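You operate a simulated robot arm through the tools that you are given. There is no shell and no other tool.

You are at the controls of a simulated robot arm. One attempt, no reset.

## Task
Put the tarp on the top pallet away on the second shelf from the bottom of the yellow rack. Put one of the spools from the top of the teal bench on the top of the low stand. Put the pink float from the third shelf from the bottom of the orange rack on the top of the turning plate. Take the yellow folded net on the third shelf from the bottom of the orange rack and put it away on the upper shelf of the black rack. Fetch the red eye block and stand it on top of the red float. Take the orange box from the top of the blue bench and put it on the light table. Put the green folded net on the top of the blue bench away on the shelf under the blue table. Take the purple shuttle and put it on the top of the right length mat. Do these in any order. Set down upright: spool, float, red eye block, box.

Only the result counts: the job must be done as asked and must still hold three seconds after the hand-in. Knocking over, shifting, dropping, spilling or breaking anything else fails it.

## Robot
A 7-joint arm with a two-finger gripper on a trunk, on a base that moves. Base frame: it is fixed to the floor where the robot stands at the start and does not move with it; the origin is under the middle of the robot, x ahead of it, y to its left, z up; the surface under the hand at the start is at about z = 560. Readings come in mm, degrees, newtons and seconds.
With the tool pointing down near the work surface it reaches from about 380 to 780 mm from the robot's upright axis, wherever it stands. Its first joint turns from -143.0 to 143.0 degrees. Places, roughly: box [11750, -7000, 1000]; float [-1500, -2500, 1000]; green folded net (28x17x12 cm) [11900, -7000, 900]; light table (31x23 cm) [11860, -4980, 860]; purple shuttle (12x2x3 cm) [11700, -8100, 900]; red eye block (5x4x10 cm) [2900, -6600, 900]; red float (6x6x7 cm) [400, -8000, 500]; second shelf of the yellow rack [2300, 3200, 600]; shelf under the blue table [11800, 1000, 200]; spool (7x7x11 cm) [-100, -1900, 800]; tarp (20x28x10 cm) [500, -200, 600]; top of the low stand [2100, -2300, 500]; top of the right length mat (20x20 cm) [11200, -3280, 840]; top of the turning plate [2400, -100, 800]; upper shelf of the black rack (17x49 cm) [-1760, 240, 1600]; yellow folded net (17x11x10 cm) [-1700, -2900, 1000]. Payload 2.45 kg.
The TCP is the grasp point between the finger pads, 26 mm short of the fingertips. In the tool frame z runs along the fingers and y along their closing line. The gripper opens to 96 mm; its body begins 69 mm behind the TCP.
Orientation is that of the tool frame in the base frame, as a unit quaternion [w, x, y, z]. With the fingers straight down and closing along the base's y, the tool's x points along the base's -x, its y along +y and its z along -z.

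## Interface
- The arm moves only by the tool apply_moves. Its argument "plan" is a list of rows, each an object (a shift or turn left out is 0, a gripper value left out holds the last) with "dp": the shift along the tool's x, y, z in mm, a list of three; "turn": the turn, a rotation vector about the tool's x, y, z in degrees, a list of three. In form: [{"dp": [x, y, z], "turn": [wx, wy, wz]}, ...]. A call has 1 to 20 rows; each row is the pose to reach, as a shift and turn from the pose commanded when the call began, along the tool's axes at that moment. "grip" is the opening, from 0 (shut) to 1 (fully open), set as the call begins (left out, the last holds). Each row takes 0.2 s and may step no farther than 50 mm and 8.6 degrees from the row before; otherwise, or with a gripper value out of range, the whole call is refused. A pose out of reach is approached as far as the arm can. The call stops where the force on the tool passes 40 N (or 10 N more than at its start, if that is more) or the arm is blocked; 0.2 s more then pass. Each finger travels about 50 mm/s and halts on what it meets, pressing with about 22 N; the grip force reading is that of the motor and also rises with nothing between the fingers. The clock runs only during rows and for 0.2 s after the last one: add rows that repeat a pose to give the fingers time. It gives the time, the measured TCP pose, the force on the tool (base axes), the opening and the grip force at its end, in the units of the frame above (readings bear some noise), with the torque about the TCP (base axes, N m) and any sound that the robot's microphone picked up.
- Cameras (640 x 400 px; columns grow to the right, rows downward): "scene" is now at [14.6, 138.6, 1327.1]; the picture's right is [-0.54, -0.84, 0.00], its down [-0.61, 0.40, -0.69] and it looks along [0.58, -0.37, -0.73] (base axes); focal length 260 px, centre (320, 200). "wrist" rides on the gripper at [82, 3, -98] in the tool frame; the picture's right is [-0.04, 1.00, 0.00], its down [-0.73, -0.03, -0.68] and it looks along [-0.68, -0.03, 0.73] (tool axes); focal length 256 px, centre (320, 200).
- camera(camera): a new picture of that camera. It takes no simulated time.
- raise_lower(by): slides the trunk up (or, below 0, down) by that many mm; the arm and the scene camera ride with it, the base frame stays. It gives what a move gives, with no picture.
- steer(legs): drives the robot by 1 to 6 legs, each [ahead, turn to the left] in mm and degrees, along the robot's own axes; the way and the turn of a leg run together, so that a leg with both is an arc; at most 1500 mm and 180 degrees a leg. The arm and the cameras ride along, it lands a little off, and it stops where it bumps. It gives what a move gives.
- aim_head(pan, tilt): turns the head with the scene camera to pan (to the left, within 155 degrees either way) and tilt (down, from -29 to 69), counted from straight ahead of the robot. It gives what a move gives.
- pixel_to_xyz(camera, pixels): for up to 12 pixels [column, row] of the newest picture of that camera ("zoom" is the newest enlarged one), the place [x, y, z] in the base frame of the surface seen there, good to about 2 mm. It takes no simulated time.
- enlarge(camera, box): a new picture of the part [left, top, right, bottom] of that camera's present view, enlarged. It takes no simulated time.
- finish_job(): hands the job in; it is judged then, once.

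Open the gripper and draw the arm clear of the work before you hand the job in, unless the task says otherwise.

The tools are called after "Call:" as name(argument=value, ...) on one line, values as JSON. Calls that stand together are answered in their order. apply_moves: Moves the arm, as the interface text tells. Its arguments: {"type":"object","properties":{"plan":{"type":"array","items":{"type":"object","properties":{"dp":{"type":"array","items":{"type":"number"}},"turn":{"type":"array","items":{"type":"number"}}}}},"grip":{"type":"number"}},"required":["plan"]} The other tools are called the same way: raise_lower (by) moves the trunk up or down; steer (legs) drives the base; aim_head (pan, tilt) turns the head that bears the scene camera; camera (camera) takes a picture; pixel_to_xyz (camera, pixels) gives the place of the surface under pixels of a picture; enlarge (camera, box) takes an enlarged picture of a part of a camera's view; finish_job () hands the job in.

At the start:

```text
time_s: 0.0
position: [537.6, -230.8, 794.6]
tcp_rot: [0.0, 0.0, 1.0, 0.0]
force: [0.2, 0.3, -0.3]
wrist_torque: [-0.01, -0.01, 0.01]
gripper_width: 95.9
grip_force: 0.0
trunk travel left (down, up): [-375.0, 265.0]
robot x, y, heading: [-1.5, -1.6, 0.0]
head pan, tilt (commanded): [-33.0, 46.6]
```

scene: 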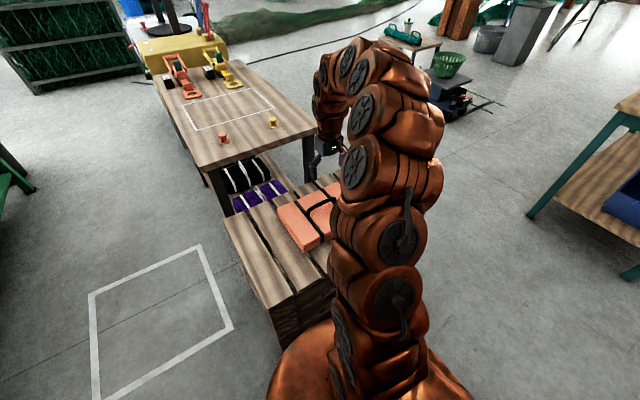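
wrist: 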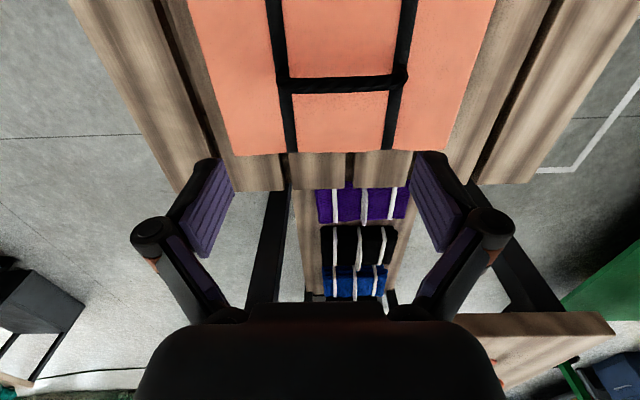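

I start by looking closely at the tarp in both cameras before moving anything.

Call:
enlarge(camera="scene", box=[200, 120, 400, 280])

Call:
enlarge(camera="wrist", box=[160, 0, 500, 210])

```text
2.50 times, centred on (300, 200) of scene
```

zoom: 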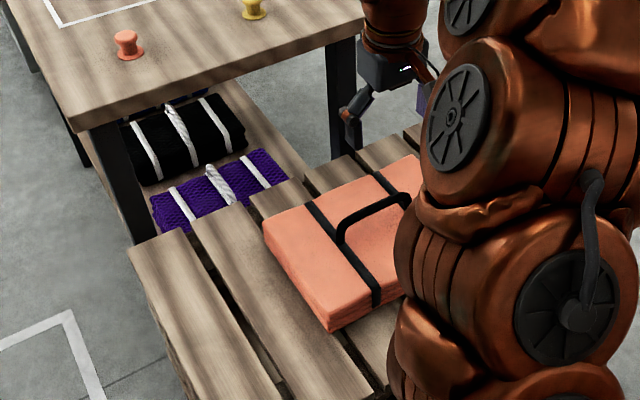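

```text
1.88 times, centred on (330, 105) of wrist
```

zoom: 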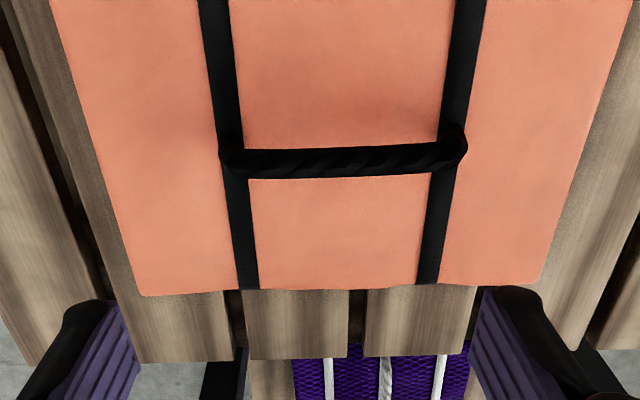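

The tarp carries a rope handle running along base y between two straps (zoom pixels (230,158) to (455,150)). I measure the handle and the tarp top.

Call:
pixel_to_xyz(camera="zoom", pixels=[[235, 160], [290, 162], [345, 158], [400, 156], [450, 150], [345, 120], [345, 230], [150, 290], [535, 285], [70, 20], [630, 10], [345, 150]])

Call:
aim_head(pan=0, tilt=30)

Call:
camera(camera="scene")

```text
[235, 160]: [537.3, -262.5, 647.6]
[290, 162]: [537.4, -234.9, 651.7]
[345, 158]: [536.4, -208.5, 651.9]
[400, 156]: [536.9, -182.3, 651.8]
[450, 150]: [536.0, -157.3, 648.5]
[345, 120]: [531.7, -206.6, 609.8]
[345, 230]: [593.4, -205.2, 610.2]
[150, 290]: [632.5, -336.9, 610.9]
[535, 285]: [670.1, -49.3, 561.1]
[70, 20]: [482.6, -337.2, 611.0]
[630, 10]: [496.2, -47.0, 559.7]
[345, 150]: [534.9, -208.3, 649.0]
```

```text
time_s: 1.0
position: [537.4, -230.1, 793.9]
tcp_rot: [0.0, 0.001, 1.0, 0.0]
force: [-0.1, 0.1, 0.3]
wrist_torque: [0.01, 0.01, 0.02]
gripper_width: 96.1
grip_force: 0.0
trunk travel left (down, up): [-375.0, 265.0]
robot x, y, heading: [2.5, -2.1, 0.1]
head pan, tilt (commanded): [0.0, 30.0]
```

```text
taken
```

scene: 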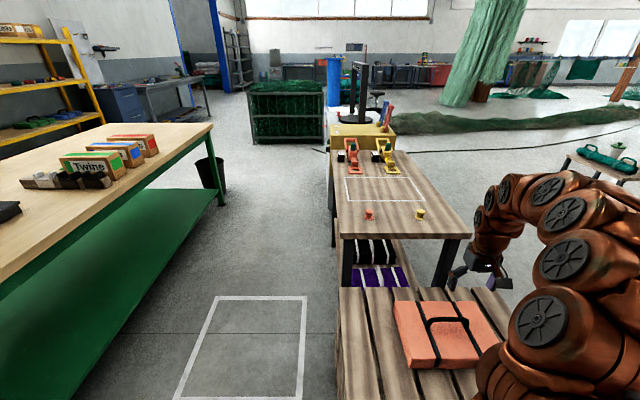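

Handle centre is about (537, -209, 646) with ~40 mm clearance. I look around to map the workshop before picking.

Call:
aim_head(pan=60, tilt=15)

Call:
camera(camera="scene")

Call:
aim_head(pan=130, tilt=15)

Call:
camera(camera="scene")

Call:
aim_head(pan=-70, tilt=15)

Call:
camera(camera="scene")

Call:
aim_head(pan=-140, tilt=15)

Call:
camera(camera="scene")

```text
time_s: 2.3
position: [537.6, -230.8, 794.3]
tcp_rot: [0.0, 0.0, 1.0, 0.0]
force: [0.5, -0.1, -0.1]
wrist_torque: [-0.03, 0.01, -0.04]
gripper_width: 96.2
grip_force: 0.2
trunk travel left (down, up): [-375.0, 265.0]
robot x, y, heading: [-0.9, -4.3, -0.1]
head pan, tilt (commanded): [60.0, 15.0]
```

```text
taken
```

scene: 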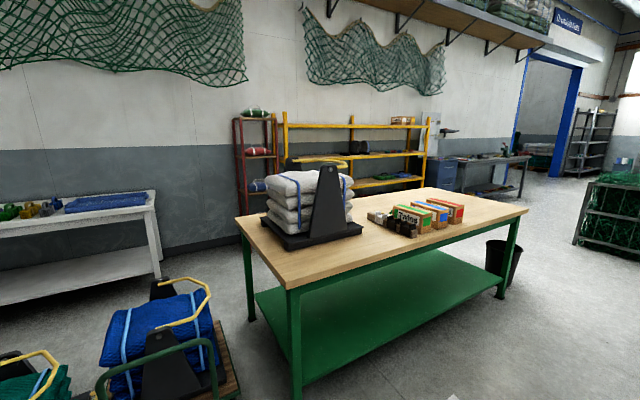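

```text
time_s: 3.7
position: [536.8, -230.7, 793.0]
tcp_rot: [0.0, -0.001, 1.0, 0.0]
force: [0.4, -0.3, 0.5]
wrist_torque: [-0.02, 0.01, 0.02]
gripper_width: 96.2
grip_force: 0.0
trunk travel left (down, up): [-375.0, 265.0]
robot x, y, heading: [-2.5, 2.5, -0.2]
head pan, tilt (commanded): [130.0, 15.0]
```

```text
taken
```

scene: 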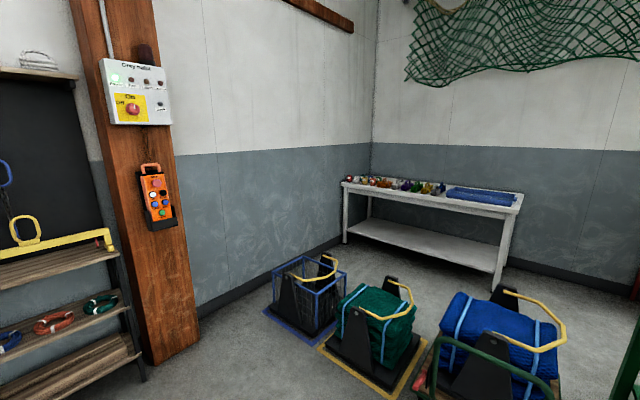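

```text
time_s: 6.6
position: [537.9, -230.8, 793.7]
tcp_rot: [0.0, 0.0, 1.0, 0.0]
force: [0.3, -0.6, 0.6]
wrist_torque: [0.03, -0.02, -0.01]
gripper_width: 96.1
grip_force: 0.0
trunk travel left (down, up): [-375.0, 265.0]
robot x, y, heading: [-1.2, -0.3, 0.2]
head pan, tilt (commanded): [-70.0, 15.0]
```

```text
taken
```

scene: 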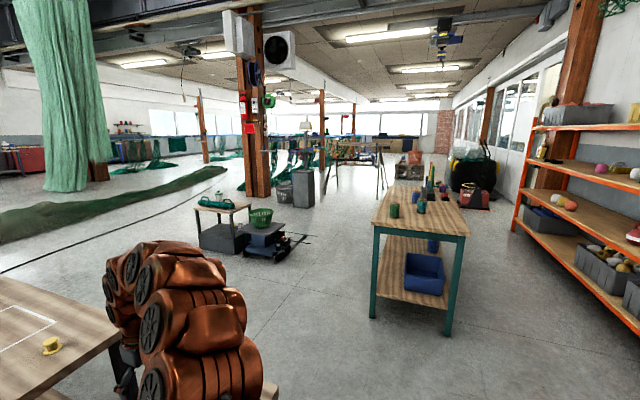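

```text
time_s: 8.0
position: [537.3, -229.5, 793.2]
tcp_rot: [0.0, -0.001, 1.0, 0.0]
force: [-0.5, 0.1, 0.3]
wrist_torque: [0.01, 0.02, -0.01]
gripper_width: 95.7
grip_force: 0.0
trunk travel left (down, up): [-375.0, 265.0]
robot x, y, heading: [-0.4, 2.0, -0.0]
head pan, tilt (commanded): [-140.0, 15.0]
```

```text
taken
```

scene: 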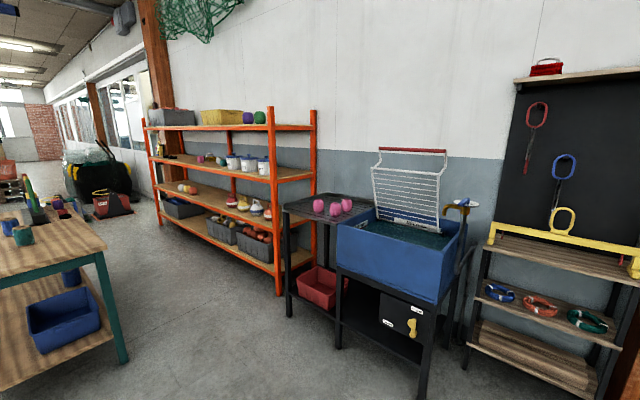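

The surroundings are cluttered, so I re-shoot ahead and left and measure the table edges and the yellow rack for path planning.

Call:
aim_head(pan=10, tilt=30)

Call:
camera(camera="scene")

```text
time_s: 10.4
position: [537.6, -230.2, 794.3]
tcp_rot: [-0.001, 0.0, 1.0, 0.0]
force: [0.6, -0.4, 0.8]
wrist_torque: [-0.01, 0.01, -0.02]
gripper_width: 95.8
grip_force: 0.1
trunk travel left (down, up): [-375.0, 265.0]
robot x, y, heading: [-2.1, -2.6, -0.1]
head pan, tilt (commanded): [10.0, 30.0]
```

```text
taken
```

scene: 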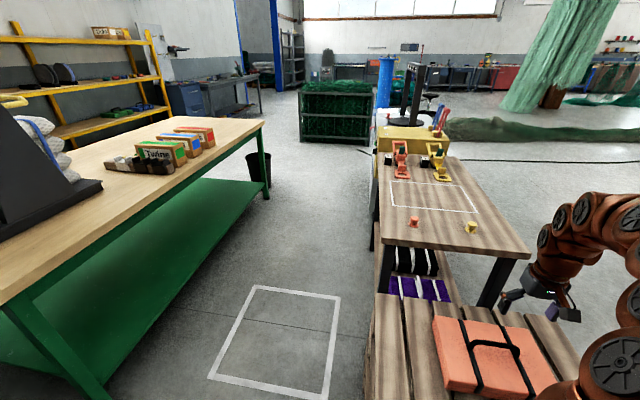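

Call:
pixel_to_xyz(camera="scene", pixels=[[264, 122], [100, 385], [270, 195], [245, 180], [375, 290], [376, 180], [378, 130], [300, 140], [374, 142], [250, 290], [340, 300], [528, 258]])

Call:
pixel_to_xyz(camera="scene", pixels=[[150, 75], [165, 105], [60, 135], [30, 90], [150, 30], [15, 25], [185, 110], [90, 190], [262, 85], [210, 110], [440, 250], [390, 200]])

```text
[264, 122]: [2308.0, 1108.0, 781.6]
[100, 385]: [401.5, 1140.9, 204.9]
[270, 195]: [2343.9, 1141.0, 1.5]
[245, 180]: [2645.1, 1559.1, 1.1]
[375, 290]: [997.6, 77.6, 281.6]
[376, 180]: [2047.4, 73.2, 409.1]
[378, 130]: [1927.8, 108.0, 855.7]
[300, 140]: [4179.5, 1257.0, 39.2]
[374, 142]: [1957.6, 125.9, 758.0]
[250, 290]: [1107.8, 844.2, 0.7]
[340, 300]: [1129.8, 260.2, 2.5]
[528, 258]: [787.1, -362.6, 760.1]
```

```text
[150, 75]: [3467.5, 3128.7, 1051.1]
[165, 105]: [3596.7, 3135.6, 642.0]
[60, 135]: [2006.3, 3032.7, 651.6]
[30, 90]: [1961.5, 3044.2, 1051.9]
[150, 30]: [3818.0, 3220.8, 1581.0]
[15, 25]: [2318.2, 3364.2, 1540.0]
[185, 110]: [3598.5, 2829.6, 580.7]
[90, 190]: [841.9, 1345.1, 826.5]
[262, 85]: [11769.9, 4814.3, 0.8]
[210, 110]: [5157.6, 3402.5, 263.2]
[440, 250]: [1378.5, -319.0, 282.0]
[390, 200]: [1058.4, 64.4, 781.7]
```

Path clear plan: corridor at y≈600 between green table (edge y≈1100) and wooden table (edge y≈110). For the tarp I turn the hand 90° so the fingers close along base x across the handle, backing off slightly.

Call:
apply_moves(plan=[{"dp": [7, 2, 0], "turn": [0, 0, 8.2]}, {"dp": [14, 4, 0], "turn": [0, 0, 16.4]}, {"dp": [21, 6, 0], "turn": [0, 0, 24.6]}, {"dp": [28, 8, 0], "turn": [0, 0, 32.8]}, {"dp": [35, 10, 0], "turn": [0, 0, 41]}, {"dp": [42, 12, 0], "turn": [0, 0, 49.2]}, {"dp": [49, 14, 0], "turn": [0, 0, 57.4]}, {"dp": [56, 16, 0], "turn": [0, 0, 65.6]}, {"dp": [63, 18, 0], "turn": [0, 0, 73.8]}, {"dp": [70, 20, 0], "turn": [0, 0, 82]}, {"dp": [77, 21, 0], "turn": [0, 0, 90]}, {"dp": [77, 21, 0], "turn": [0, 0, 90]}], grip=0.5)

Call:
camera(camera="wrist")

Call:
aim_head(pan=-30, tilt=40)

Call:
camera(camera="scene")

```text
time_s: 13.0
position: [460.9, -209.6, 794.6]
tcp_rot: [0.0, 0.708, 0.706, 0.0]
force: [0.3, 0.0, 0.7]
wrist_torque: [-0.01, 0.02, 0.01]
gripper_width: 48.1
grip_force: 0.1
trunk travel left (down, up): [-375.0, 265.0]
robot x, y, heading: [-2.0, -0.2, 0.1]
head pan, tilt (commanded): [10.0, 30.0]
```

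```text
taken
```

wrist: 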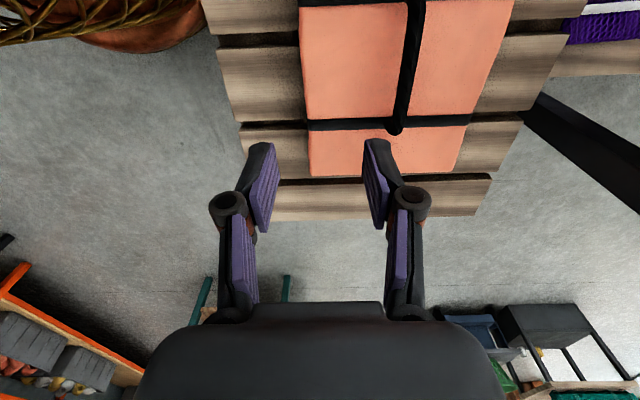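

```text
time_s: 14.1
position: [460.5, -210.6, 794.0]
tcp_rot: [-0.001, 0.707, 0.707, 0.0]
force: [-0.1, 0.8, 1.0]
wrist_torque: [0.01, -0.01, -0.04]
gripper_width: 48.1
grip_force: 0.1
trunk travel left (down, up): [-375.0, 265.0]
robot x, y, heading: [2.4, 3.9, 0.0]
head pan, tilt (commanded): [-30.0, 40.0]
```

```text
taken
```

scene: 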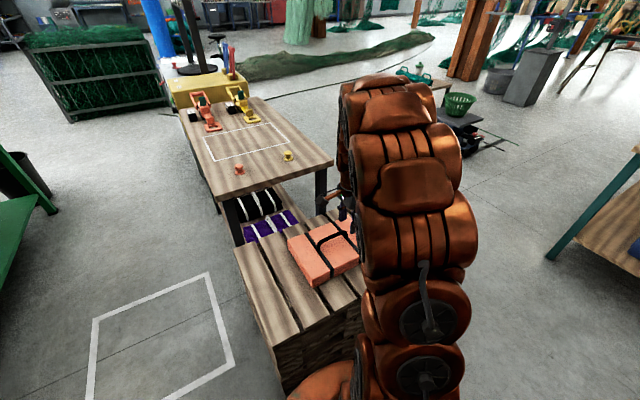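

The hand is turned with the camera on the left side; next I tilt it 40° so the fingers point forward and down, at a standoff behind the handle.

Call:
apply_moves(plan=[{"dp": [0, 0, 10], "turn": [-8, 0, 0]}, {"dp": [0, 0, 20], "turn": [-16, 0, 0]}, {"dp": [0, 0, 30], "turn": [-24, 0, 0]}, {"dp": [0, 0, 42], "turn": [-32, 0, 0]}, {"dp": [0, 0, 54], "turn": [-40, 0, 0]}, {"dp": [0, 0, 54], "turn": [-40, 0, 0]}], grip=0.45)

Call:
camera(camera="wrist")

Call:
camera(camera="scene")

```text
time_s: 15.4
position: [460.7, -211.4, 745.0]
tcp_rot: [0.219, 0.672, 0.672, 0.219]
force: [0.2, 0.1, -0.3]
wrist_torque: [0.01, 0.01, -0.01]
gripper_width: 43.1
grip_force: 0.0
out of reach, approached as far as the arm can: row 5, 6
trunk travel left (down, up): [-375.0, 265.0]
robot x, y, heading: [1.3, 0.0, -0.1]
head pan, tilt (commanded): [-30.0, 40.0]
```

```text
taken
```

wrist: 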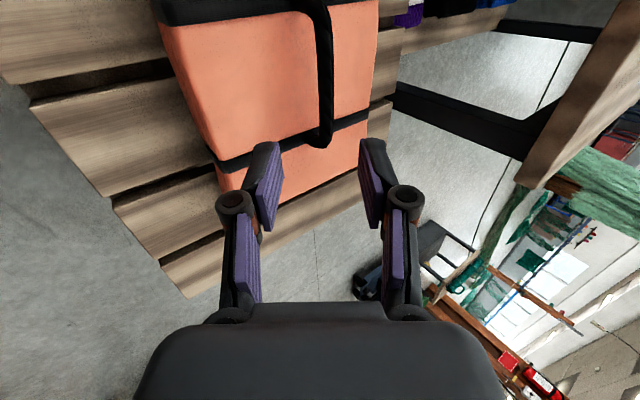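

```text
taken
```

scene: 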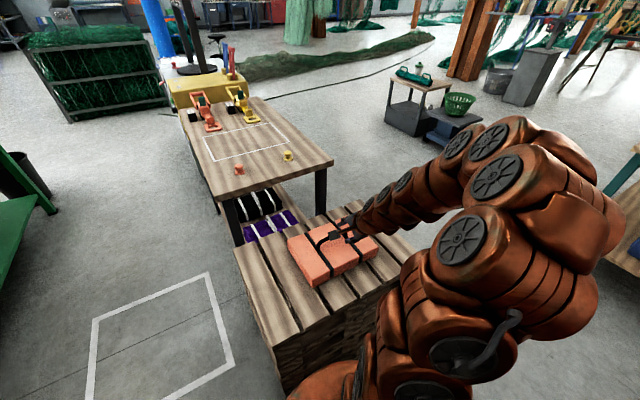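

Tilt reached about 36°, which is good enough. I enlarge the wrist view around the handle (pixels (300,0)-(335,145)) to measure its position and thickness.

Call:
enlarge(camera="wrist", box=[160, 0, 440, 175])

Call:
pixel_to_xyz(camera="zoom", pixels=[[370, 120], [362, 120], [378, 120], [385, 200], [375, 200], [393, 200], [390, 240], [375, 320], [320, 200], [300, 330], [450, 200], [365, 60]])

```text
2.29 times, centred on (300, 88) of wrist
```

zoom: 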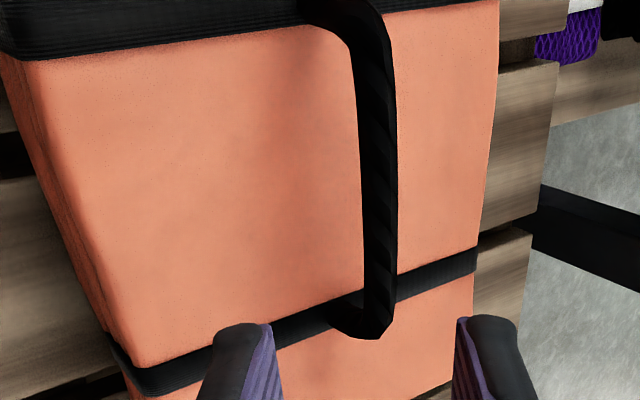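

```text
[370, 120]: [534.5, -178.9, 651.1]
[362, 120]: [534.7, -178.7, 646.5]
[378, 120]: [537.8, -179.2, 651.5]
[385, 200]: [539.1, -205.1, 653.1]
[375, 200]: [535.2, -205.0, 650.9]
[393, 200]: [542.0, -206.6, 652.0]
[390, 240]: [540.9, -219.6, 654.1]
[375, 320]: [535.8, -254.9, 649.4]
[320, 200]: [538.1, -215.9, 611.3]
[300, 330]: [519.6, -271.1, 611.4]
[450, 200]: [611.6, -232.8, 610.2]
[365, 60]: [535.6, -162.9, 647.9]
```

Handle centre ≈ (539, -209, 647), about 12 mm thick with a 30 mm gap under it. I narrow the gripper to ~31 mm and advance part-way along the tool axis, then check.

Call:
apply_moves(plan=[{"dp": [2, 2, 30]}, {"dp": [2, 5, 65]}, {"dp": [2, 5, 65]}], grip=0.32)

Call:
camera(camera="wrist")

```text
time_s: 16.2
position: [505.3, -209.1, 696.2]
tcp_rot: [0.218, 0.672, 0.673, 0.219]
force: [0.7, 0.1, 0.0]
wrist_torque: [0.02, -0.01, 0.02]
gripper_width: 30.5
grip_force: 0.1
trunk travel left (down, up): [-375.0, 265.0]
robot x, y, heading: [-0.2, -0.5, -0.2]
head pan, tilt (commanded): [-30.0, 40.0]
```

```text
taken
```

wrist: 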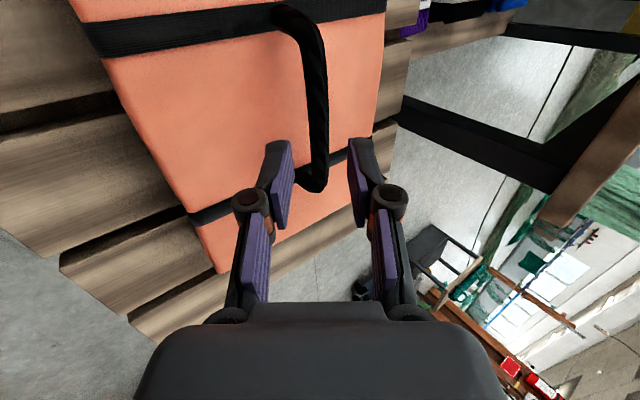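

The commanded pose follows the reached one, and the handle lies between the fingers. I advance the last ~53 mm to straddle the handle.

Call:
apply_moves(plan=[{"dp": [0, -1, 25]}, {"dp": [0, -1, 45]}, {"dp": [0, -1.5, 53]}, {"dp": [0, -1.5, 53]}])

Call:
camera(camera="wrist")

```text
time_s: 17.2
position: [533.9, -205.7, 652.2]
tcp_rot: [0.218, 0.672, 0.673, 0.219]
force: [-0.2, 0.3, 1.1]
wrist_torque: [0.02, 0.0, -0.02]
gripper_width: 30.6
grip_force: 0.1
trunk travel left (down, up): [-375.0, 265.0]
robot x, y, heading: [-1.4, 2.6, 0.1]
head pan, tilt (commanded): [-30.0, 40.0]
```

```text
taken
```

wrist: 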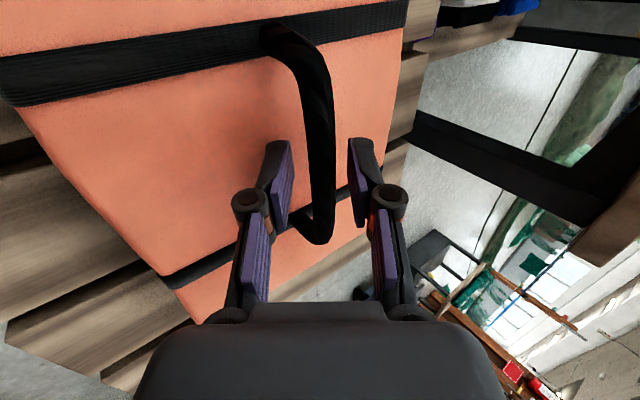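

The handle passes between the pads; I close the gripper on it.

Call:
apply_moves(plan=[{"dp": [0, 0, 0]}, {"dp": [0, 0, 0]}, {"dp": [0, 0, 0]}, {"dp": [0, 0, 0]}], grip=0.0)

Call:
camera(camera="wrist")

```text
time_s: 18.2
position: [533.0, -207.6, 652.9]
tcp_rot: [0.218, 0.673, 0.672, 0.219]
force: [4.1, 0.9, 2.6]
wrist_torque: [0.07, -0.03, -0.07]
gripper_width: 13.1
grip_force: 22.1
trunk travel left (down, up): [-375.0, 265.0]
robot x, y, heading: [1.6, 2.2, -0.2]
head pan, tilt (commanded): [-30.0, 40.0]
```

```text
taken
```

wrist: 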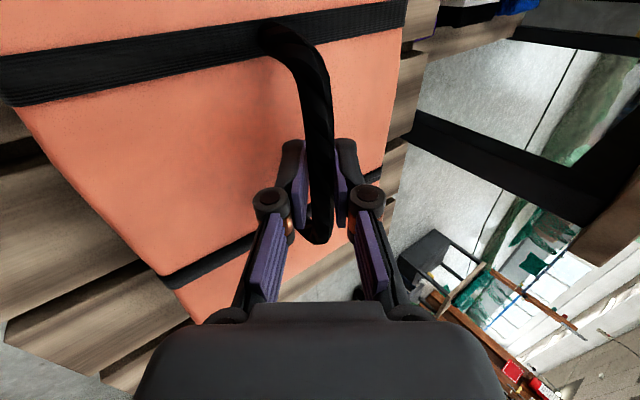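

Gripped at 13 mm with 22 N. I lift straight up 100 mm in small steps.

Call:
apply_moves(plan=[{"dp": [0, 5.9, -8.1]}, {"dp": [0, 17.6, -24.3]}, {"dp": [0, 29.4, -40.5]}, {"dp": [0, 44.1, -60.7]}, {"dp": [0, 58.8, -80.9]}, {"dp": [0, 58.8, -80.9]}])

Call:
camera(camera="wrist")

Call:
camera(camera="scene")

```text
time_s: 19.6
position: [531.8, -205.8, 750.6]
tcp_rot: [0.219, 0.672, 0.673, 0.219]
force: [-1.1, 0.0, -7.9]
wrist_torque: [0.05, 0.05, 0.03]
gripper_width: 13.0
grip_force: 22.4
trunk travel left (down, up): [-375.0, 265.0]
robot x, y, heading: [0.4, -1.8, 0.2]
head pan, tilt (commanded): [-30.0, 40.0]
```

```text
taken
```

wrist: 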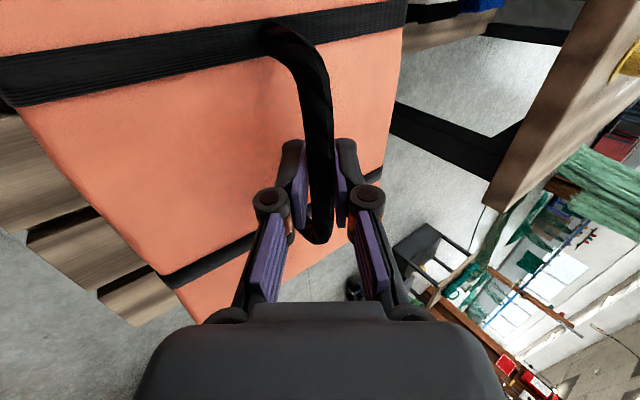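

```text
taken
```

scene: 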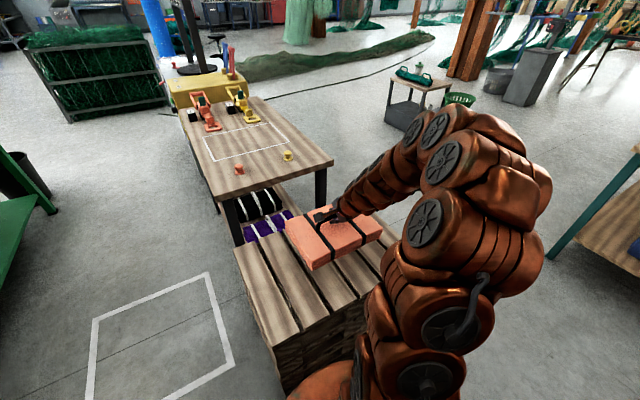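

The tarp hangs level (~0.8 kg). I raise the trunk and swing the tarp to the robot's centre line for driving.

Call:
raise_lower(by=150)

Call:
apply_moves(plan=[{"dp": [30, 0, 0]}, {"dp": [65, -8, -6]}, {"dp": [105, -16, -12]}, {"dp": [145, -24, -18]}, {"dp": [180, -32, -24]}, {"dp": [206, -40, -29]}, {"dp": [206, -40, -29]}])

```text
time_s: 21.4
position: [533.3, -206.4, 900.6]
tcp_rot: [0.219, 0.673, 0.672, 0.22]
force: [0.5, 0.4, -7.0]
wrist_torque: [0.0, 0.06, 0.0]
gripper_width: 13.1
grip_force: 21.9
trunk travel left (down, up): [-525.0, 115.0]
robot x, y, heading: [-2.0, -3.1, -0.0]
head pan, tilt (commanded): [-30.0, 40.0]
```

```text
time_s: 23.0
position: [518.9, -1.0, 911.8]
tcp_rot: [0.218, 0.672, 0.673, 0.217]
force: [-0.1, 0.4, -7.4]
wrist_torque: [0.02, 0.09, 0.01]
gripper_width: 13.0
grip_force: 22.0
out of reach, approached as far as the arm can: row 4, 5, 6, 7
trunk travel left (down, up): [-525.0, 115.0]
robot x, y, heading: [0.3, 2.8, -0.0]
head pan, tilt (commanded): [-30.0, 40.0]
```

The tarp is at (519, 0, 912). Before turning left I check what stands on the robot's left side.

Call:
aim_head(pan=90, tilt=40)

Call:
camera(camera="scene")

Call:
pixel_to_xyz(camera="scene", pixels=[[320, 100], [320, 200], [320, 300], [200, 200], [120, 200], [440, 200], [520, 200], [420, 100], [200, 100], [100, 100], [560, 120], [480, 300]])

```text
time_s: 25.0
position: [518.8, -1.1, 914.2]
tcp_rot: [0.217, 0.673, 0.673, 0.217]
force: [0.4, -0.4, -7.5]
wrist_torque: [0.01, 0.06, -0.02]
gripper_width: 13.0
grip_force: 21.6
trunk travel left (down, up): [-525.0, 115.0]
robot x, y, heading: [2.7, -3.7, -0.2]
head pan, tilt (commanded): [90.0, 40.0]
```

```text
taken
```

scene: 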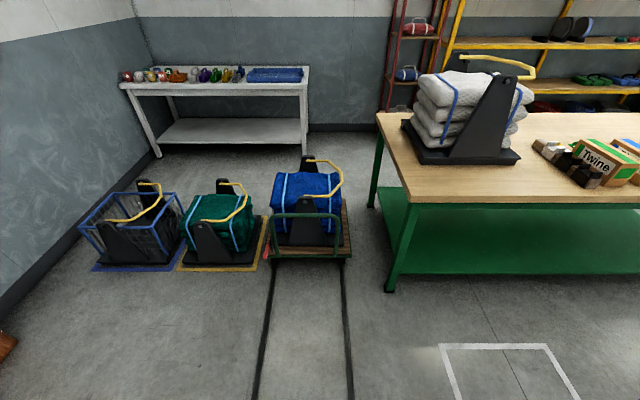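

```text
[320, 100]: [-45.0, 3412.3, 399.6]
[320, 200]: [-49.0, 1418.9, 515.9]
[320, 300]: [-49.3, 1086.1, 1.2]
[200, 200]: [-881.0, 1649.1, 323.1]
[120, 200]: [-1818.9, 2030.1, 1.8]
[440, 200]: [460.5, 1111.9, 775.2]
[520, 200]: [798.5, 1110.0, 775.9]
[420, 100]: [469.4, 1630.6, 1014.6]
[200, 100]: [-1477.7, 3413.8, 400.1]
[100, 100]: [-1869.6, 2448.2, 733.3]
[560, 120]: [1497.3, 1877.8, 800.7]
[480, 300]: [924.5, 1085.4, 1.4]
```

The left area is clear to y≈1300. I zoom on the yellow rack's shelves to see which part of the second shelf is free.

Call:
aim_head(pan=55, tilt=15)

Call:
enlarge(camera="scene", box=[240, 80, 480, 230])

Call:
pixel_to_xyz(camera="zoom", pixels=[[300, 240], [360, 260], [400, 180], [300, 250], [250, 250], [450, 165], [330, 280], [420, 270]])

```text
time_s: 26.0
position: [519.7, -1.8, 913.8]
tcp_rot: [0.218, 0.673, 0.673, 0.218]
force: [0.3, 0.3, -7.8]
wrist_torque: [-0.01, 0.07, 0.04]
gripper_width: 13.1
grip_force: 22.3
trunk travel left (down, up): [-525.0, 115.0]
robot x, y, heading: [0.8, 0.2, 0.1]
head pan, tilt (commanded): [55.0, 15.0]
```

```text
2.67 times, centred on (360, 155) of scene
```

zoom: 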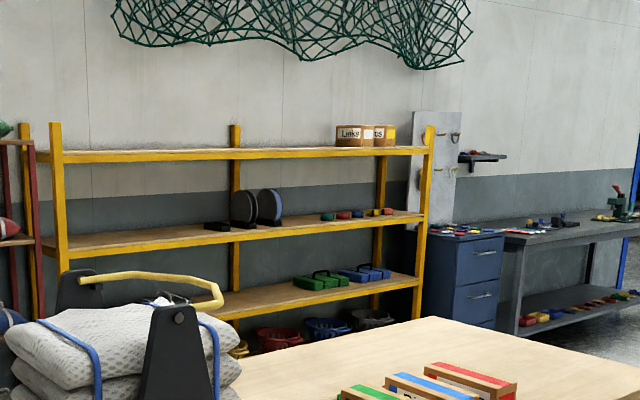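

```text
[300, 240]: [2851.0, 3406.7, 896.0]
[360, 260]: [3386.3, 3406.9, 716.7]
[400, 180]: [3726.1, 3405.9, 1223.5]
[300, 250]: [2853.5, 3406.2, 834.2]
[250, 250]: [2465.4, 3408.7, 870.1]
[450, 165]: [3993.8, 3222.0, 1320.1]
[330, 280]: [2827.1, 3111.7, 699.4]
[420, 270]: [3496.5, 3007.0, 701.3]
```

Second shelf (z≈650) is free on its left half. I drive: turn left, go up to y≈580, turn back and run along the corridor.

Call:
steer(legs=[[0, 90], [590, 0], [0, -90], [1000, 0]])

Call:
aim_head(pan=0, tilt=30)

Call:
camera(camera="scene")

```text
time_s: 41.9
position: [1531.2, 568.7, 913.3]
tcp_rot: [0.219, 0.678, 0.668, 0.216]
force: [0.6, -0.1, -7.3]
wrist_torque: [0.01, 0.07, -0.03]
gripper_width: 13.0
grip_force: 22.7
trunk travel left (down, up): [-525.0, 115.0]
robot x, y, heading: [1013.4, 577.8, -0.9]
head pan, tilt (commanded): [55.0, 15.0]
```

```text
time_s: 43.1
position: [1531.5, 568.0, 913.3]
tcp_rot: [0.218, 0.678, 0.668, 0.216]
force: [-0.2, -1.2, -7.8]
wrist_torque: [0.02, 0.09, 0.0]
gripper_width: 13.2
grip_force: 22.4
trunk travel left (down, up): [-525.0, 115.0]
robot x, y, heading: [1012.2, 579.9, -0.8]
head pan, tilt (commanded): [0.0, 30.0]
```

```text
taken
```

scene: 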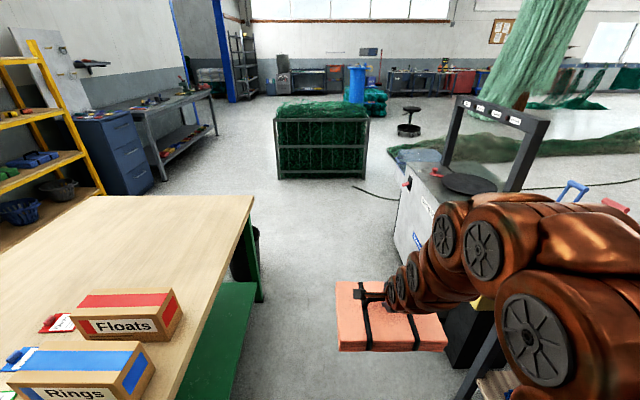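

The way ahead is open; I measure the machine with the turning plate (left edge around (393,245)), the net rack and the blue cabinet.

Call:
pixel_to_xyz(camera="scene", pixels=[[395, 250], [468, 183], [440, 188], [490, 190], [280, 178], [366, 178], [150, 190], [105, 195], [217, 135], [255, 270], [262, 300], [100, 195]])

Call:
steer(legs=[[1200, 1.5], [1050, 0]])

Call:
aim_head(pan=80, tilt=30)

Call:
camera(camera="scene")

```text
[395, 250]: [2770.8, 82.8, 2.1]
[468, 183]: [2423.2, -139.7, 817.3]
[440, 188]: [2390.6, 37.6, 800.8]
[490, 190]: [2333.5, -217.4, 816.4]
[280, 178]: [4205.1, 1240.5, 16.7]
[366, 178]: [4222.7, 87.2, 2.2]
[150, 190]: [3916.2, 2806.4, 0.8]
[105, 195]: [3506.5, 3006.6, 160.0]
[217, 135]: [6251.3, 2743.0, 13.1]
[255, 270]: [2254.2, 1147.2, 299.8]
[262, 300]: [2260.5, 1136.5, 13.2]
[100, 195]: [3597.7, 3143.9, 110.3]
```

```text
time_s: 54.3
position: [3794.2, 571.0, 913.0]
tcp_rot: [0.218, 0.675, 0.671, 0.216]
force: [0.0, -0.1, -7.8]
wrist_torque: [0.0, 0.06, 0.01]
gripper_width: 13.1
grip_force: 22.5
trunk travel left (down, up): [-525.0, 115.0]
robot x, y, heading: [3276.4, 577.3, -0.3]
head pan, tilt (commanded): [0.0, 30.0]
```

```text
time_s: 55.8
position: [3795.1, 571.0, 913.0]
tcp_rot: [0.217, 0.675, 0.672, 0.217]
force: [-0.6, -0.7, -7.6]
wrist_torque: [0.0, 0.01, 0.0]
gripper_width: 13.3
grip_force: 22.5
trunk travel left (down, up): [-525.0, 115.0]
robot x, y, heading: [3274.0, 576.5, -0.3]
head pan, tilt (commanded): [80.0, 30.0]
```

```text
taken
```

scene: 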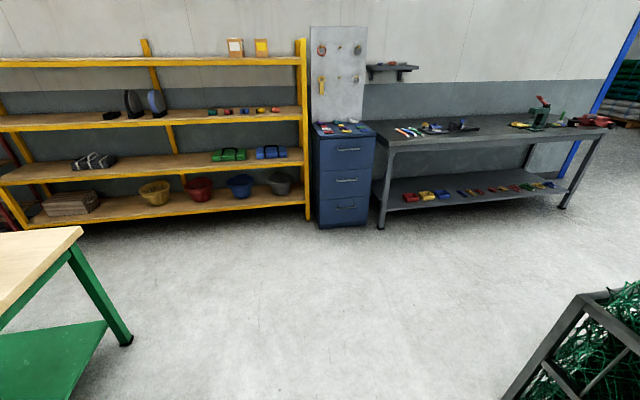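

I see the second shelf with items at (95,160), (230,155), (270,152) and a free stretch between (125,165) and (205,160). I measure these.

Call:
pixel_to_xyz(camera="scene", pixels=[[112, 163], [120, 172], [165, 170], [205, 165], [215, 160], [165, 155], [165, 120], [165, 127], [30, 180], [95, 155], [308, 130], [40, 232]])

Call:
enlarge(camera="scene", box=[0, 30, 320, 230])

```text
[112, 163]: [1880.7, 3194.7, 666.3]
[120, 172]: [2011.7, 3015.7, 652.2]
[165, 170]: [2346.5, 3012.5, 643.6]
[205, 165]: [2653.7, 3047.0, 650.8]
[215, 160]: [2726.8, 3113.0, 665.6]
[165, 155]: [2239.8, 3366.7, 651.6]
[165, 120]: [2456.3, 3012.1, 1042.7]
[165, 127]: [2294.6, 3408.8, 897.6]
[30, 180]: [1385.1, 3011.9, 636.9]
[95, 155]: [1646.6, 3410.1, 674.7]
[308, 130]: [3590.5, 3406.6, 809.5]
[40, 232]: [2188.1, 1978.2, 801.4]
```

```text
2.00 times, centred on (160, 130) of scene
```

zoom: 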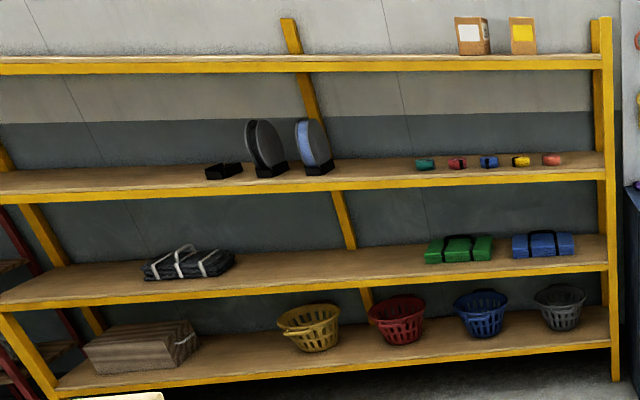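

Shelf 2 is at z=651, front edge y=3012, next beam bottom about z≈1010, free from x≈1900 to 2700. I check the arm's own shape to judge clearance under the third shelf.

Call:
aim_head(pan=-10, tilt=45)

Call:
camera(camera="scene")

Call:
pixel_to_xyz(camera="scene", pixels=[[320, 100], [320, 140], [320, 180], [320, 220], [320, 260], [320, 300], [360, 150], [400, 200], [400, 250], [400, 300], [320, 340], [360, 380]])

```text
time_s: 57.5
position: [3793.6, 569.3, 913.7]
tcp_rot: [0.217, 0.675, 0.671, 0.217]
force: [0.0, -0.3, -8.0]
wrist_torque: [-0.01, 0.09, 0.04]
gripper_width: 13.1
grip_force: 22.3
trunk travel left (down, up): [-525.0, 115.0]
robot x, y, heading: [3271.5, 573.1, -0.2]
head pan, tilt (commanded): [-10.0, 45.0]
```

```text
taken
```

scene: 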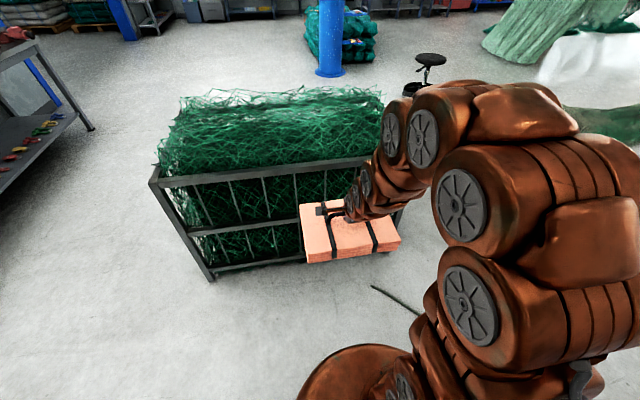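

```text
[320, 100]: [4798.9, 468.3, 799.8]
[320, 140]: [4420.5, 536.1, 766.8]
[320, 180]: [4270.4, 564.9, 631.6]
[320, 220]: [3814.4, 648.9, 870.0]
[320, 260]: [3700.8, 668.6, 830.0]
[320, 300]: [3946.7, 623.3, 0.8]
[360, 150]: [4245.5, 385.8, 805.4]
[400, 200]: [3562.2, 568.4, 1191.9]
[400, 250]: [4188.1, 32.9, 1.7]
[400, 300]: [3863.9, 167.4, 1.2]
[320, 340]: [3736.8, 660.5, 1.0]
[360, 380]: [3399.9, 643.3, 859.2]
```

I measure points on the arm itself to learn wrist and elbow heights relative to the TCP.

Call:
pixel_to_xyz(camera="scene", pixels=[[352, 205], [370, 195], [365, 180], [385, 180], [392, 132], [424, 138], [455, 95], [520, 110], [463, 205], [600, 160], [466, 300], [600, 280]])

```text
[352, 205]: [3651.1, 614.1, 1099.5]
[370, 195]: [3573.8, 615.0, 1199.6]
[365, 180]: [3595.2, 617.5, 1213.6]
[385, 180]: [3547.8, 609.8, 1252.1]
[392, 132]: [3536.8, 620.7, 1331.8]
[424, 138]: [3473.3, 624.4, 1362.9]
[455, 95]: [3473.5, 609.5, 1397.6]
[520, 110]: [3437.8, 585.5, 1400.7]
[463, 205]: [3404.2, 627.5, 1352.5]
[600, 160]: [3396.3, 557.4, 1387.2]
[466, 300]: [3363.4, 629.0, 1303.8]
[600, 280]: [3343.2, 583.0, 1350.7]
```

The wrist follows the tool axis up, so I will set the tarp near the shelf front and then push it in. Now I drive toward the aisle between green table and rack.

Call:
steer(legs=[[0, 90.3], [1450, 0]])

Call:
aim_head(pan=70, tilt=35)

Call:
camera(camera="scene")

```text
time_s: 68.6
position: [3283.1, 2561.0, 912.8]
tcp_rot: [0.001, 0.002, 0.951, 0.308]
force: [0.4, -0.1, -8.2]
wrist_torque: [-0.05, 0.0, 0.0]
gripper_width: 13.2
grip_force: 21.7
trunk travel left (down, up): [-525.0, 115.0]
robot x, y, heading: [3277.5, 2044.3, 90.0]
head pan, tilt (commanded): [-10.0, 45.0]
```

```text
time_s: 70.1
position: [3282.3, 2560.6, 912.3]
tcp_rot: [0.0, 0.001, 0.952, 0.307]
force: [-0.8, 0.8, -7.3]
wrist_torque: [-0.05, 0.0, 0.01]
gripper_width: 13.1
grip_force: 22.4
trunk travel left (down, up): [-525.0, 115.0]
robot x, y, heading: [3279.4, 2040.8, 89.6]
head pan, tilt (commanded): [70.0, 35.0]
```

```text
taken
```

scene: 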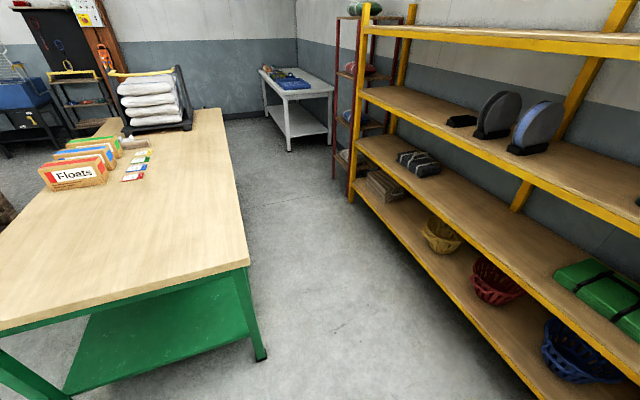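

The aisle between the green table and the yellow rack is visible; I measure its width and the free shelf stretch.

Call:
pixel_to_xyz(camera="scene", pixels=[[250, 262], [262, 355], [225, 115], [345, 195], [480, 330], [440, 170], [500, 200], [550, 285], [420, 180], [500, 215], [620, 225], [560, 200]])

```text
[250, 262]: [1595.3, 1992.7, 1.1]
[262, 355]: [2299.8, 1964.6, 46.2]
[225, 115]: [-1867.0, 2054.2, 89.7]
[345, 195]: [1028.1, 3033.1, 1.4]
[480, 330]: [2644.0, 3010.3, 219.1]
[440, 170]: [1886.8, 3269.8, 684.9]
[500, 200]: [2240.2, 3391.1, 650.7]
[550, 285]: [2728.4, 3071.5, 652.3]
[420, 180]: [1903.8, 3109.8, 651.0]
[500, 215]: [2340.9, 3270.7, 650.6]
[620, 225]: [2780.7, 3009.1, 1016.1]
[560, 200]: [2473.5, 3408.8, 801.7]
```

Aisle is 1.02 m wide (y 1990–3010). I enter it at y≈2375 and stop facing the rack at x≈2480.

Call:
steer(legs=[[330, 0], [0, 90], [800, 0], [0, -90]])

Call:
raise_lower(by=-100)

Call:
aim_head(pan=20, tilt=30)

Call:
camera(camera="scene")

```text
time_s: 83.7
position: [2495.3, 2908.4, 912.8]
tcp_rot: [0.001, 0.002, 0.951, 0.308]
force: [-0.1, -0.1, -6.8]
wrist_torque: [-0.1, 0.02, 0.01]
gripper_width: 13.4
grip_force: 21.7
trunk travel left (down, up): [-525.0, 115.0]
robot x, y, heading: [2489.0, 2387.5, 89.6]
head pan, tilt (commanded): [70.0, 35.0]
```

```text
time_s: 85.0
position: [2494.8, 2908.8, 812.5]
tcp_rot: [0.0, 0.003, 0.952, 0.307]
force: [0.5, -0.7, -7.0]
wrist_torque: [-0.11, 0.0, 0.03]
gripper_width: 13.3
grip_force: 21.5
trunk travel left (down, up): [-425.0, 215.0]
robot x, y, heading: [2492.0, 2388.6, 89.7]
head pan, tilt (commanded): [70.0, 35.0]
```

```text
time_s: 86.2
position: [2493.6, 2908.5, 813.3]
tcp_rot: [0.001, 0.002, 0.952, 0.307]
force: [0.2, -0.3, -7.2]
wrist_torque: [-0.05, 0.01, 0.01]
gripper_width: 13.4
grip_force: 22.2
trunk travel left (down, up): [-425.0, 215.0]
robot x, y, heading: [2490.3, 2387.9, 89.4]
head pan, tilt (commanded): [20.0, 30.0]
```

```text
taken
```

scene: 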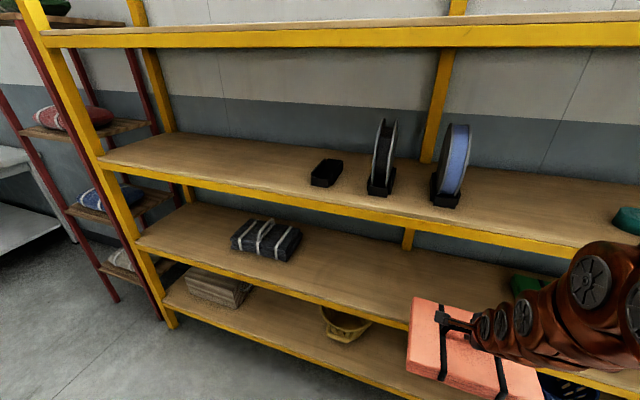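

Tarp (TCP at y=2908, z=813) is in front of the shelf, clear of the green item. I lower it to ~25 mm above shelf level and creep forward with the base.

Call:
apply_moves(plan=[{"dp": [0, -9, 12]}, {"dp": [0, -18, 24]}, {"dp": [0, -26, 36]}, {"dp": [0, -26, 36]}])

Call:
steer(legs=[[110, 0.3]])

Call:
camera(camera="scene")

Call:
camera(camera="wrist")

```text
time_s: 87.2
position: [2493.6, 2921.6, 772.6]
tcp_rot: [0.001, 0.002, 0.952, 0.307]
force: [-0.6, -0.1, -7.8]
wrist_torque: [-0.06, -0.02, 0.0]
gripper_width: 13.1
grip_force: 21.8
out of reach, approached as far as the arm can: row 1, 2, 3, 4
trunk travel left (down, up): [-425.0, 215.0]
robot x, y, heading: [2489.3, 2390.7, 89.8]
head pan, tilt (commanded): [20.0, 30.0]
```

```text
time_s: 88.4
position: [2492.2, 3033.2, 773.6]
tcp_rot: [0.0, 0.001, 0.952, 0.306]
force: [0.2, 0.0, -8.5]
wrist_torque: [-0.06, 0.04, -0.01]
gripper_width: 13.0
grip_force: 21.6
trunk travel left (down, up): [-425.0, 215.0]
robot x, y, heading: [2487.6, 2498.1, 90.0]
head pan, tilt (commanded): [20.0, 30.0]
```

```text
taken
```

scene: 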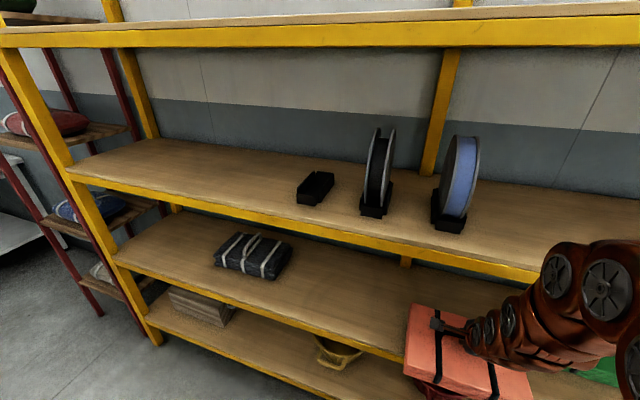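

```text
taken
```

wrist: 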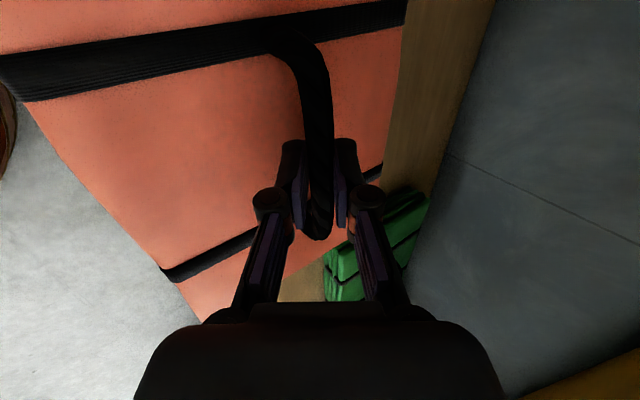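

Tarp bottom is ~30 mm above the shelf; I extend forward 62 mm into the shelf.

Call:
apply_moves(plan=[{"dp": [0, 16, 12]}, {"dp": [0, 33, 24]}, {"dp": [0, 50, 36.5]}, {"dp": [0, 50, 36.5]}])

Call:
camera(camera="scene")

```text
time_s: 89.4
position: [2491.5, 3093.6, 772.0]
tcp_rot: [0.0, 0.001, 0.952, 0.306]
force: [0.1, -0.4, -8.7]
wrist_torque: [-0.05, 0.05, -0.02]
gripper_width: 13.4
grip_force: 21.9
trunk travel left (down, up): [-425.0, 215.0]
robot x, y, heading: [2489.2, 2499.9, 89.8]
head pan, tilt (commanded): [20.0, 30.0]
```

```text
taken
```

scene: 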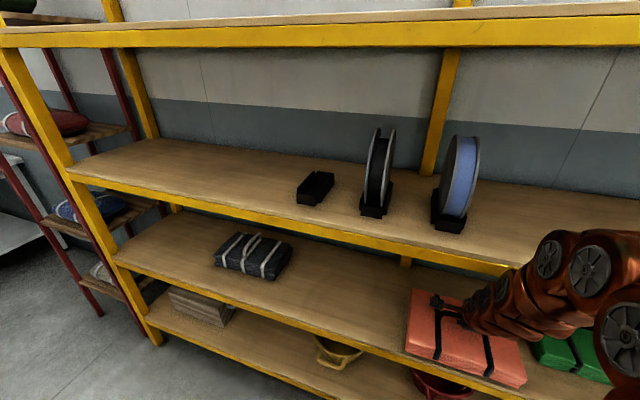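

No contact. I check how close the arm is to the third-shelf beam with points around (510,275)–(545,240).

Call:
pixel_to_xyz(camera="scene", pixels=[[515, 285], [505, 290], [525, 265], [545, 240], [500, 268], [480, 262], [470, 300], [410, 355], [525, 385], [405, 320], [510, 335], [440, 300]])

```text
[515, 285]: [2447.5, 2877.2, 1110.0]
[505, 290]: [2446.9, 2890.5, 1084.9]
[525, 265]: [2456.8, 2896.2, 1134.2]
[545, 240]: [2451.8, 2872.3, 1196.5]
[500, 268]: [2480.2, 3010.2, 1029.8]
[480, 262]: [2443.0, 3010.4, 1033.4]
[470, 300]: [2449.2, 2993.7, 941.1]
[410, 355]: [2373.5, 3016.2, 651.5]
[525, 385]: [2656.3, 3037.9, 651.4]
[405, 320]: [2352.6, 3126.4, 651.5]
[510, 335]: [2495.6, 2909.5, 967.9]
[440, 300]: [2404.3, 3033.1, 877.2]
```

Arm clears the beam by ~40 mm. I lower the tarp gently toward the shelf.

Call:
apply_moves(plan=[{"dp": [0, -4.7, 6.5]}, {"dp": [0, -8.8, 12.1]}, {"dp": [0, -11.8, 16.2]}, {"dp": [0, -13.5, 18.6]}, {"dp": [0, -15.3, 21.0]}, {"dp": [0, -16.5, 22.6]}, {"dp": [0, -16.5, 22.6]}])

Call:
camera(camera="wrist")

```text
time_s: 91.0
position: [2492.0, 3094.6, 745.4]
tcp_rot: [0.0, 0.0, 0.951, 0.309]
force: [-1.0, -3.8, 14.7]
wrist_torque: [0.11, -0.13, -0.07]
gripper_width: 13.1
grip_force: 21.8
trunk travel left (down, up): [-425.0, 215.0]
robot x, y, heading: [2491.6, 2500.4, 90.1]
head pan, tilt (commanded): [20.0, 30.0]
```

```text
taken
```

wrist: 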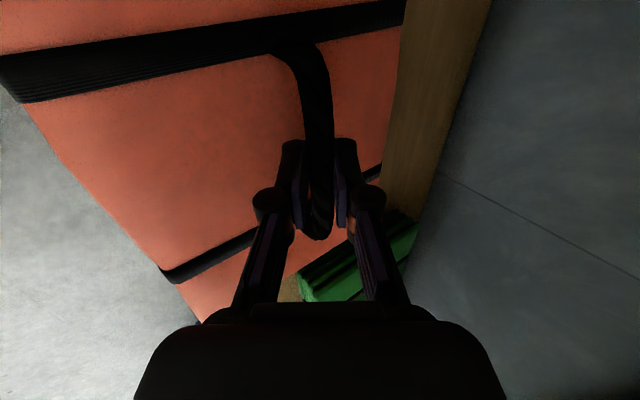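

The tarp rests on the shelf (force up to +15 N). I release to ~31 mm and withdraw along the tool axis.

Call:
apply_moves(plan=[{"dp": [0, 1, 0]}, {"dp": [0, 1, 0]}, {"dp": [0, 1, 0]}], grip=0.34)

Call:
apply_moves(plan=[{"dp": [0, 0, -10]}, {"dp": [0, 0, -25]}, {"dp": [0, 0, -45]}, {"dp": [0, 0, -70]}, {"dp": [0, -20, -100]}, {"dp": [0, -50, -120]}, {"dp": [0, -90, -130]}, {"dp": [0, -90, -130]}])

Call:
camera(camera="wrist")

Call:
camera(camera="scene")

```text
time_s: 91.8
position: [2491.9, 3095.6, 744.4]
tcp_rot: [0.0, 0.001, 0.952, 0.306]
force: [-0.4, -0.2, 0.2]
wrist_torque: [0.02, -0.02, 0.04]
gripper_width: 32.7
grip_force: 0.0
trunk travel left (down, up): [-425.0, 215.0]
robot x, y, heading: [2489.8, 2500.9, 89.6]
head pan, tilt (commanded): [20.0, 30.0]
```

```text
time_s: 93.6
position: [2492.9, 3011.4, 826.2]
tcp_rot: [0.0, 0.001, 0.952, 0.306]
force: [-0.3, -0.3, 0.1]
wrist_torque: [0.02, 0.01, 0.01]
gripper_width: 32.9
grip_force: 0.0
out of reach, approached as far as the arm can: row 6, 7, 8
trunk travel left (down, up): [-425.0, 215.0]
robot x, y, heading: [2490.6, 2500.9, 89.9]
head pan, tilt (commanded): [20.0, 30.0]
```

```text
taken
```

wrist: 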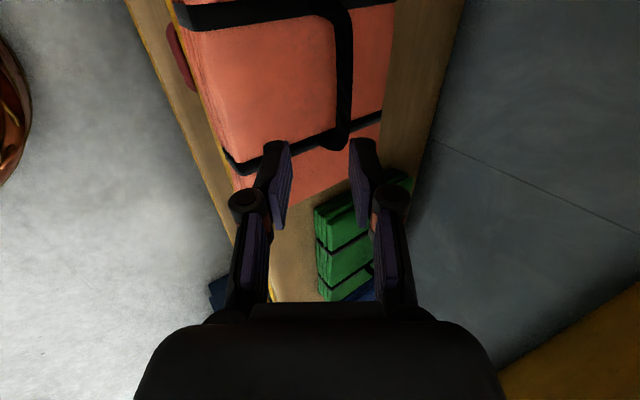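

```text
taken
```

scene: 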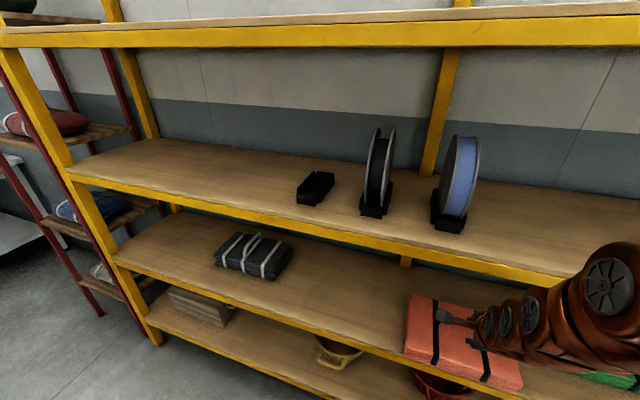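

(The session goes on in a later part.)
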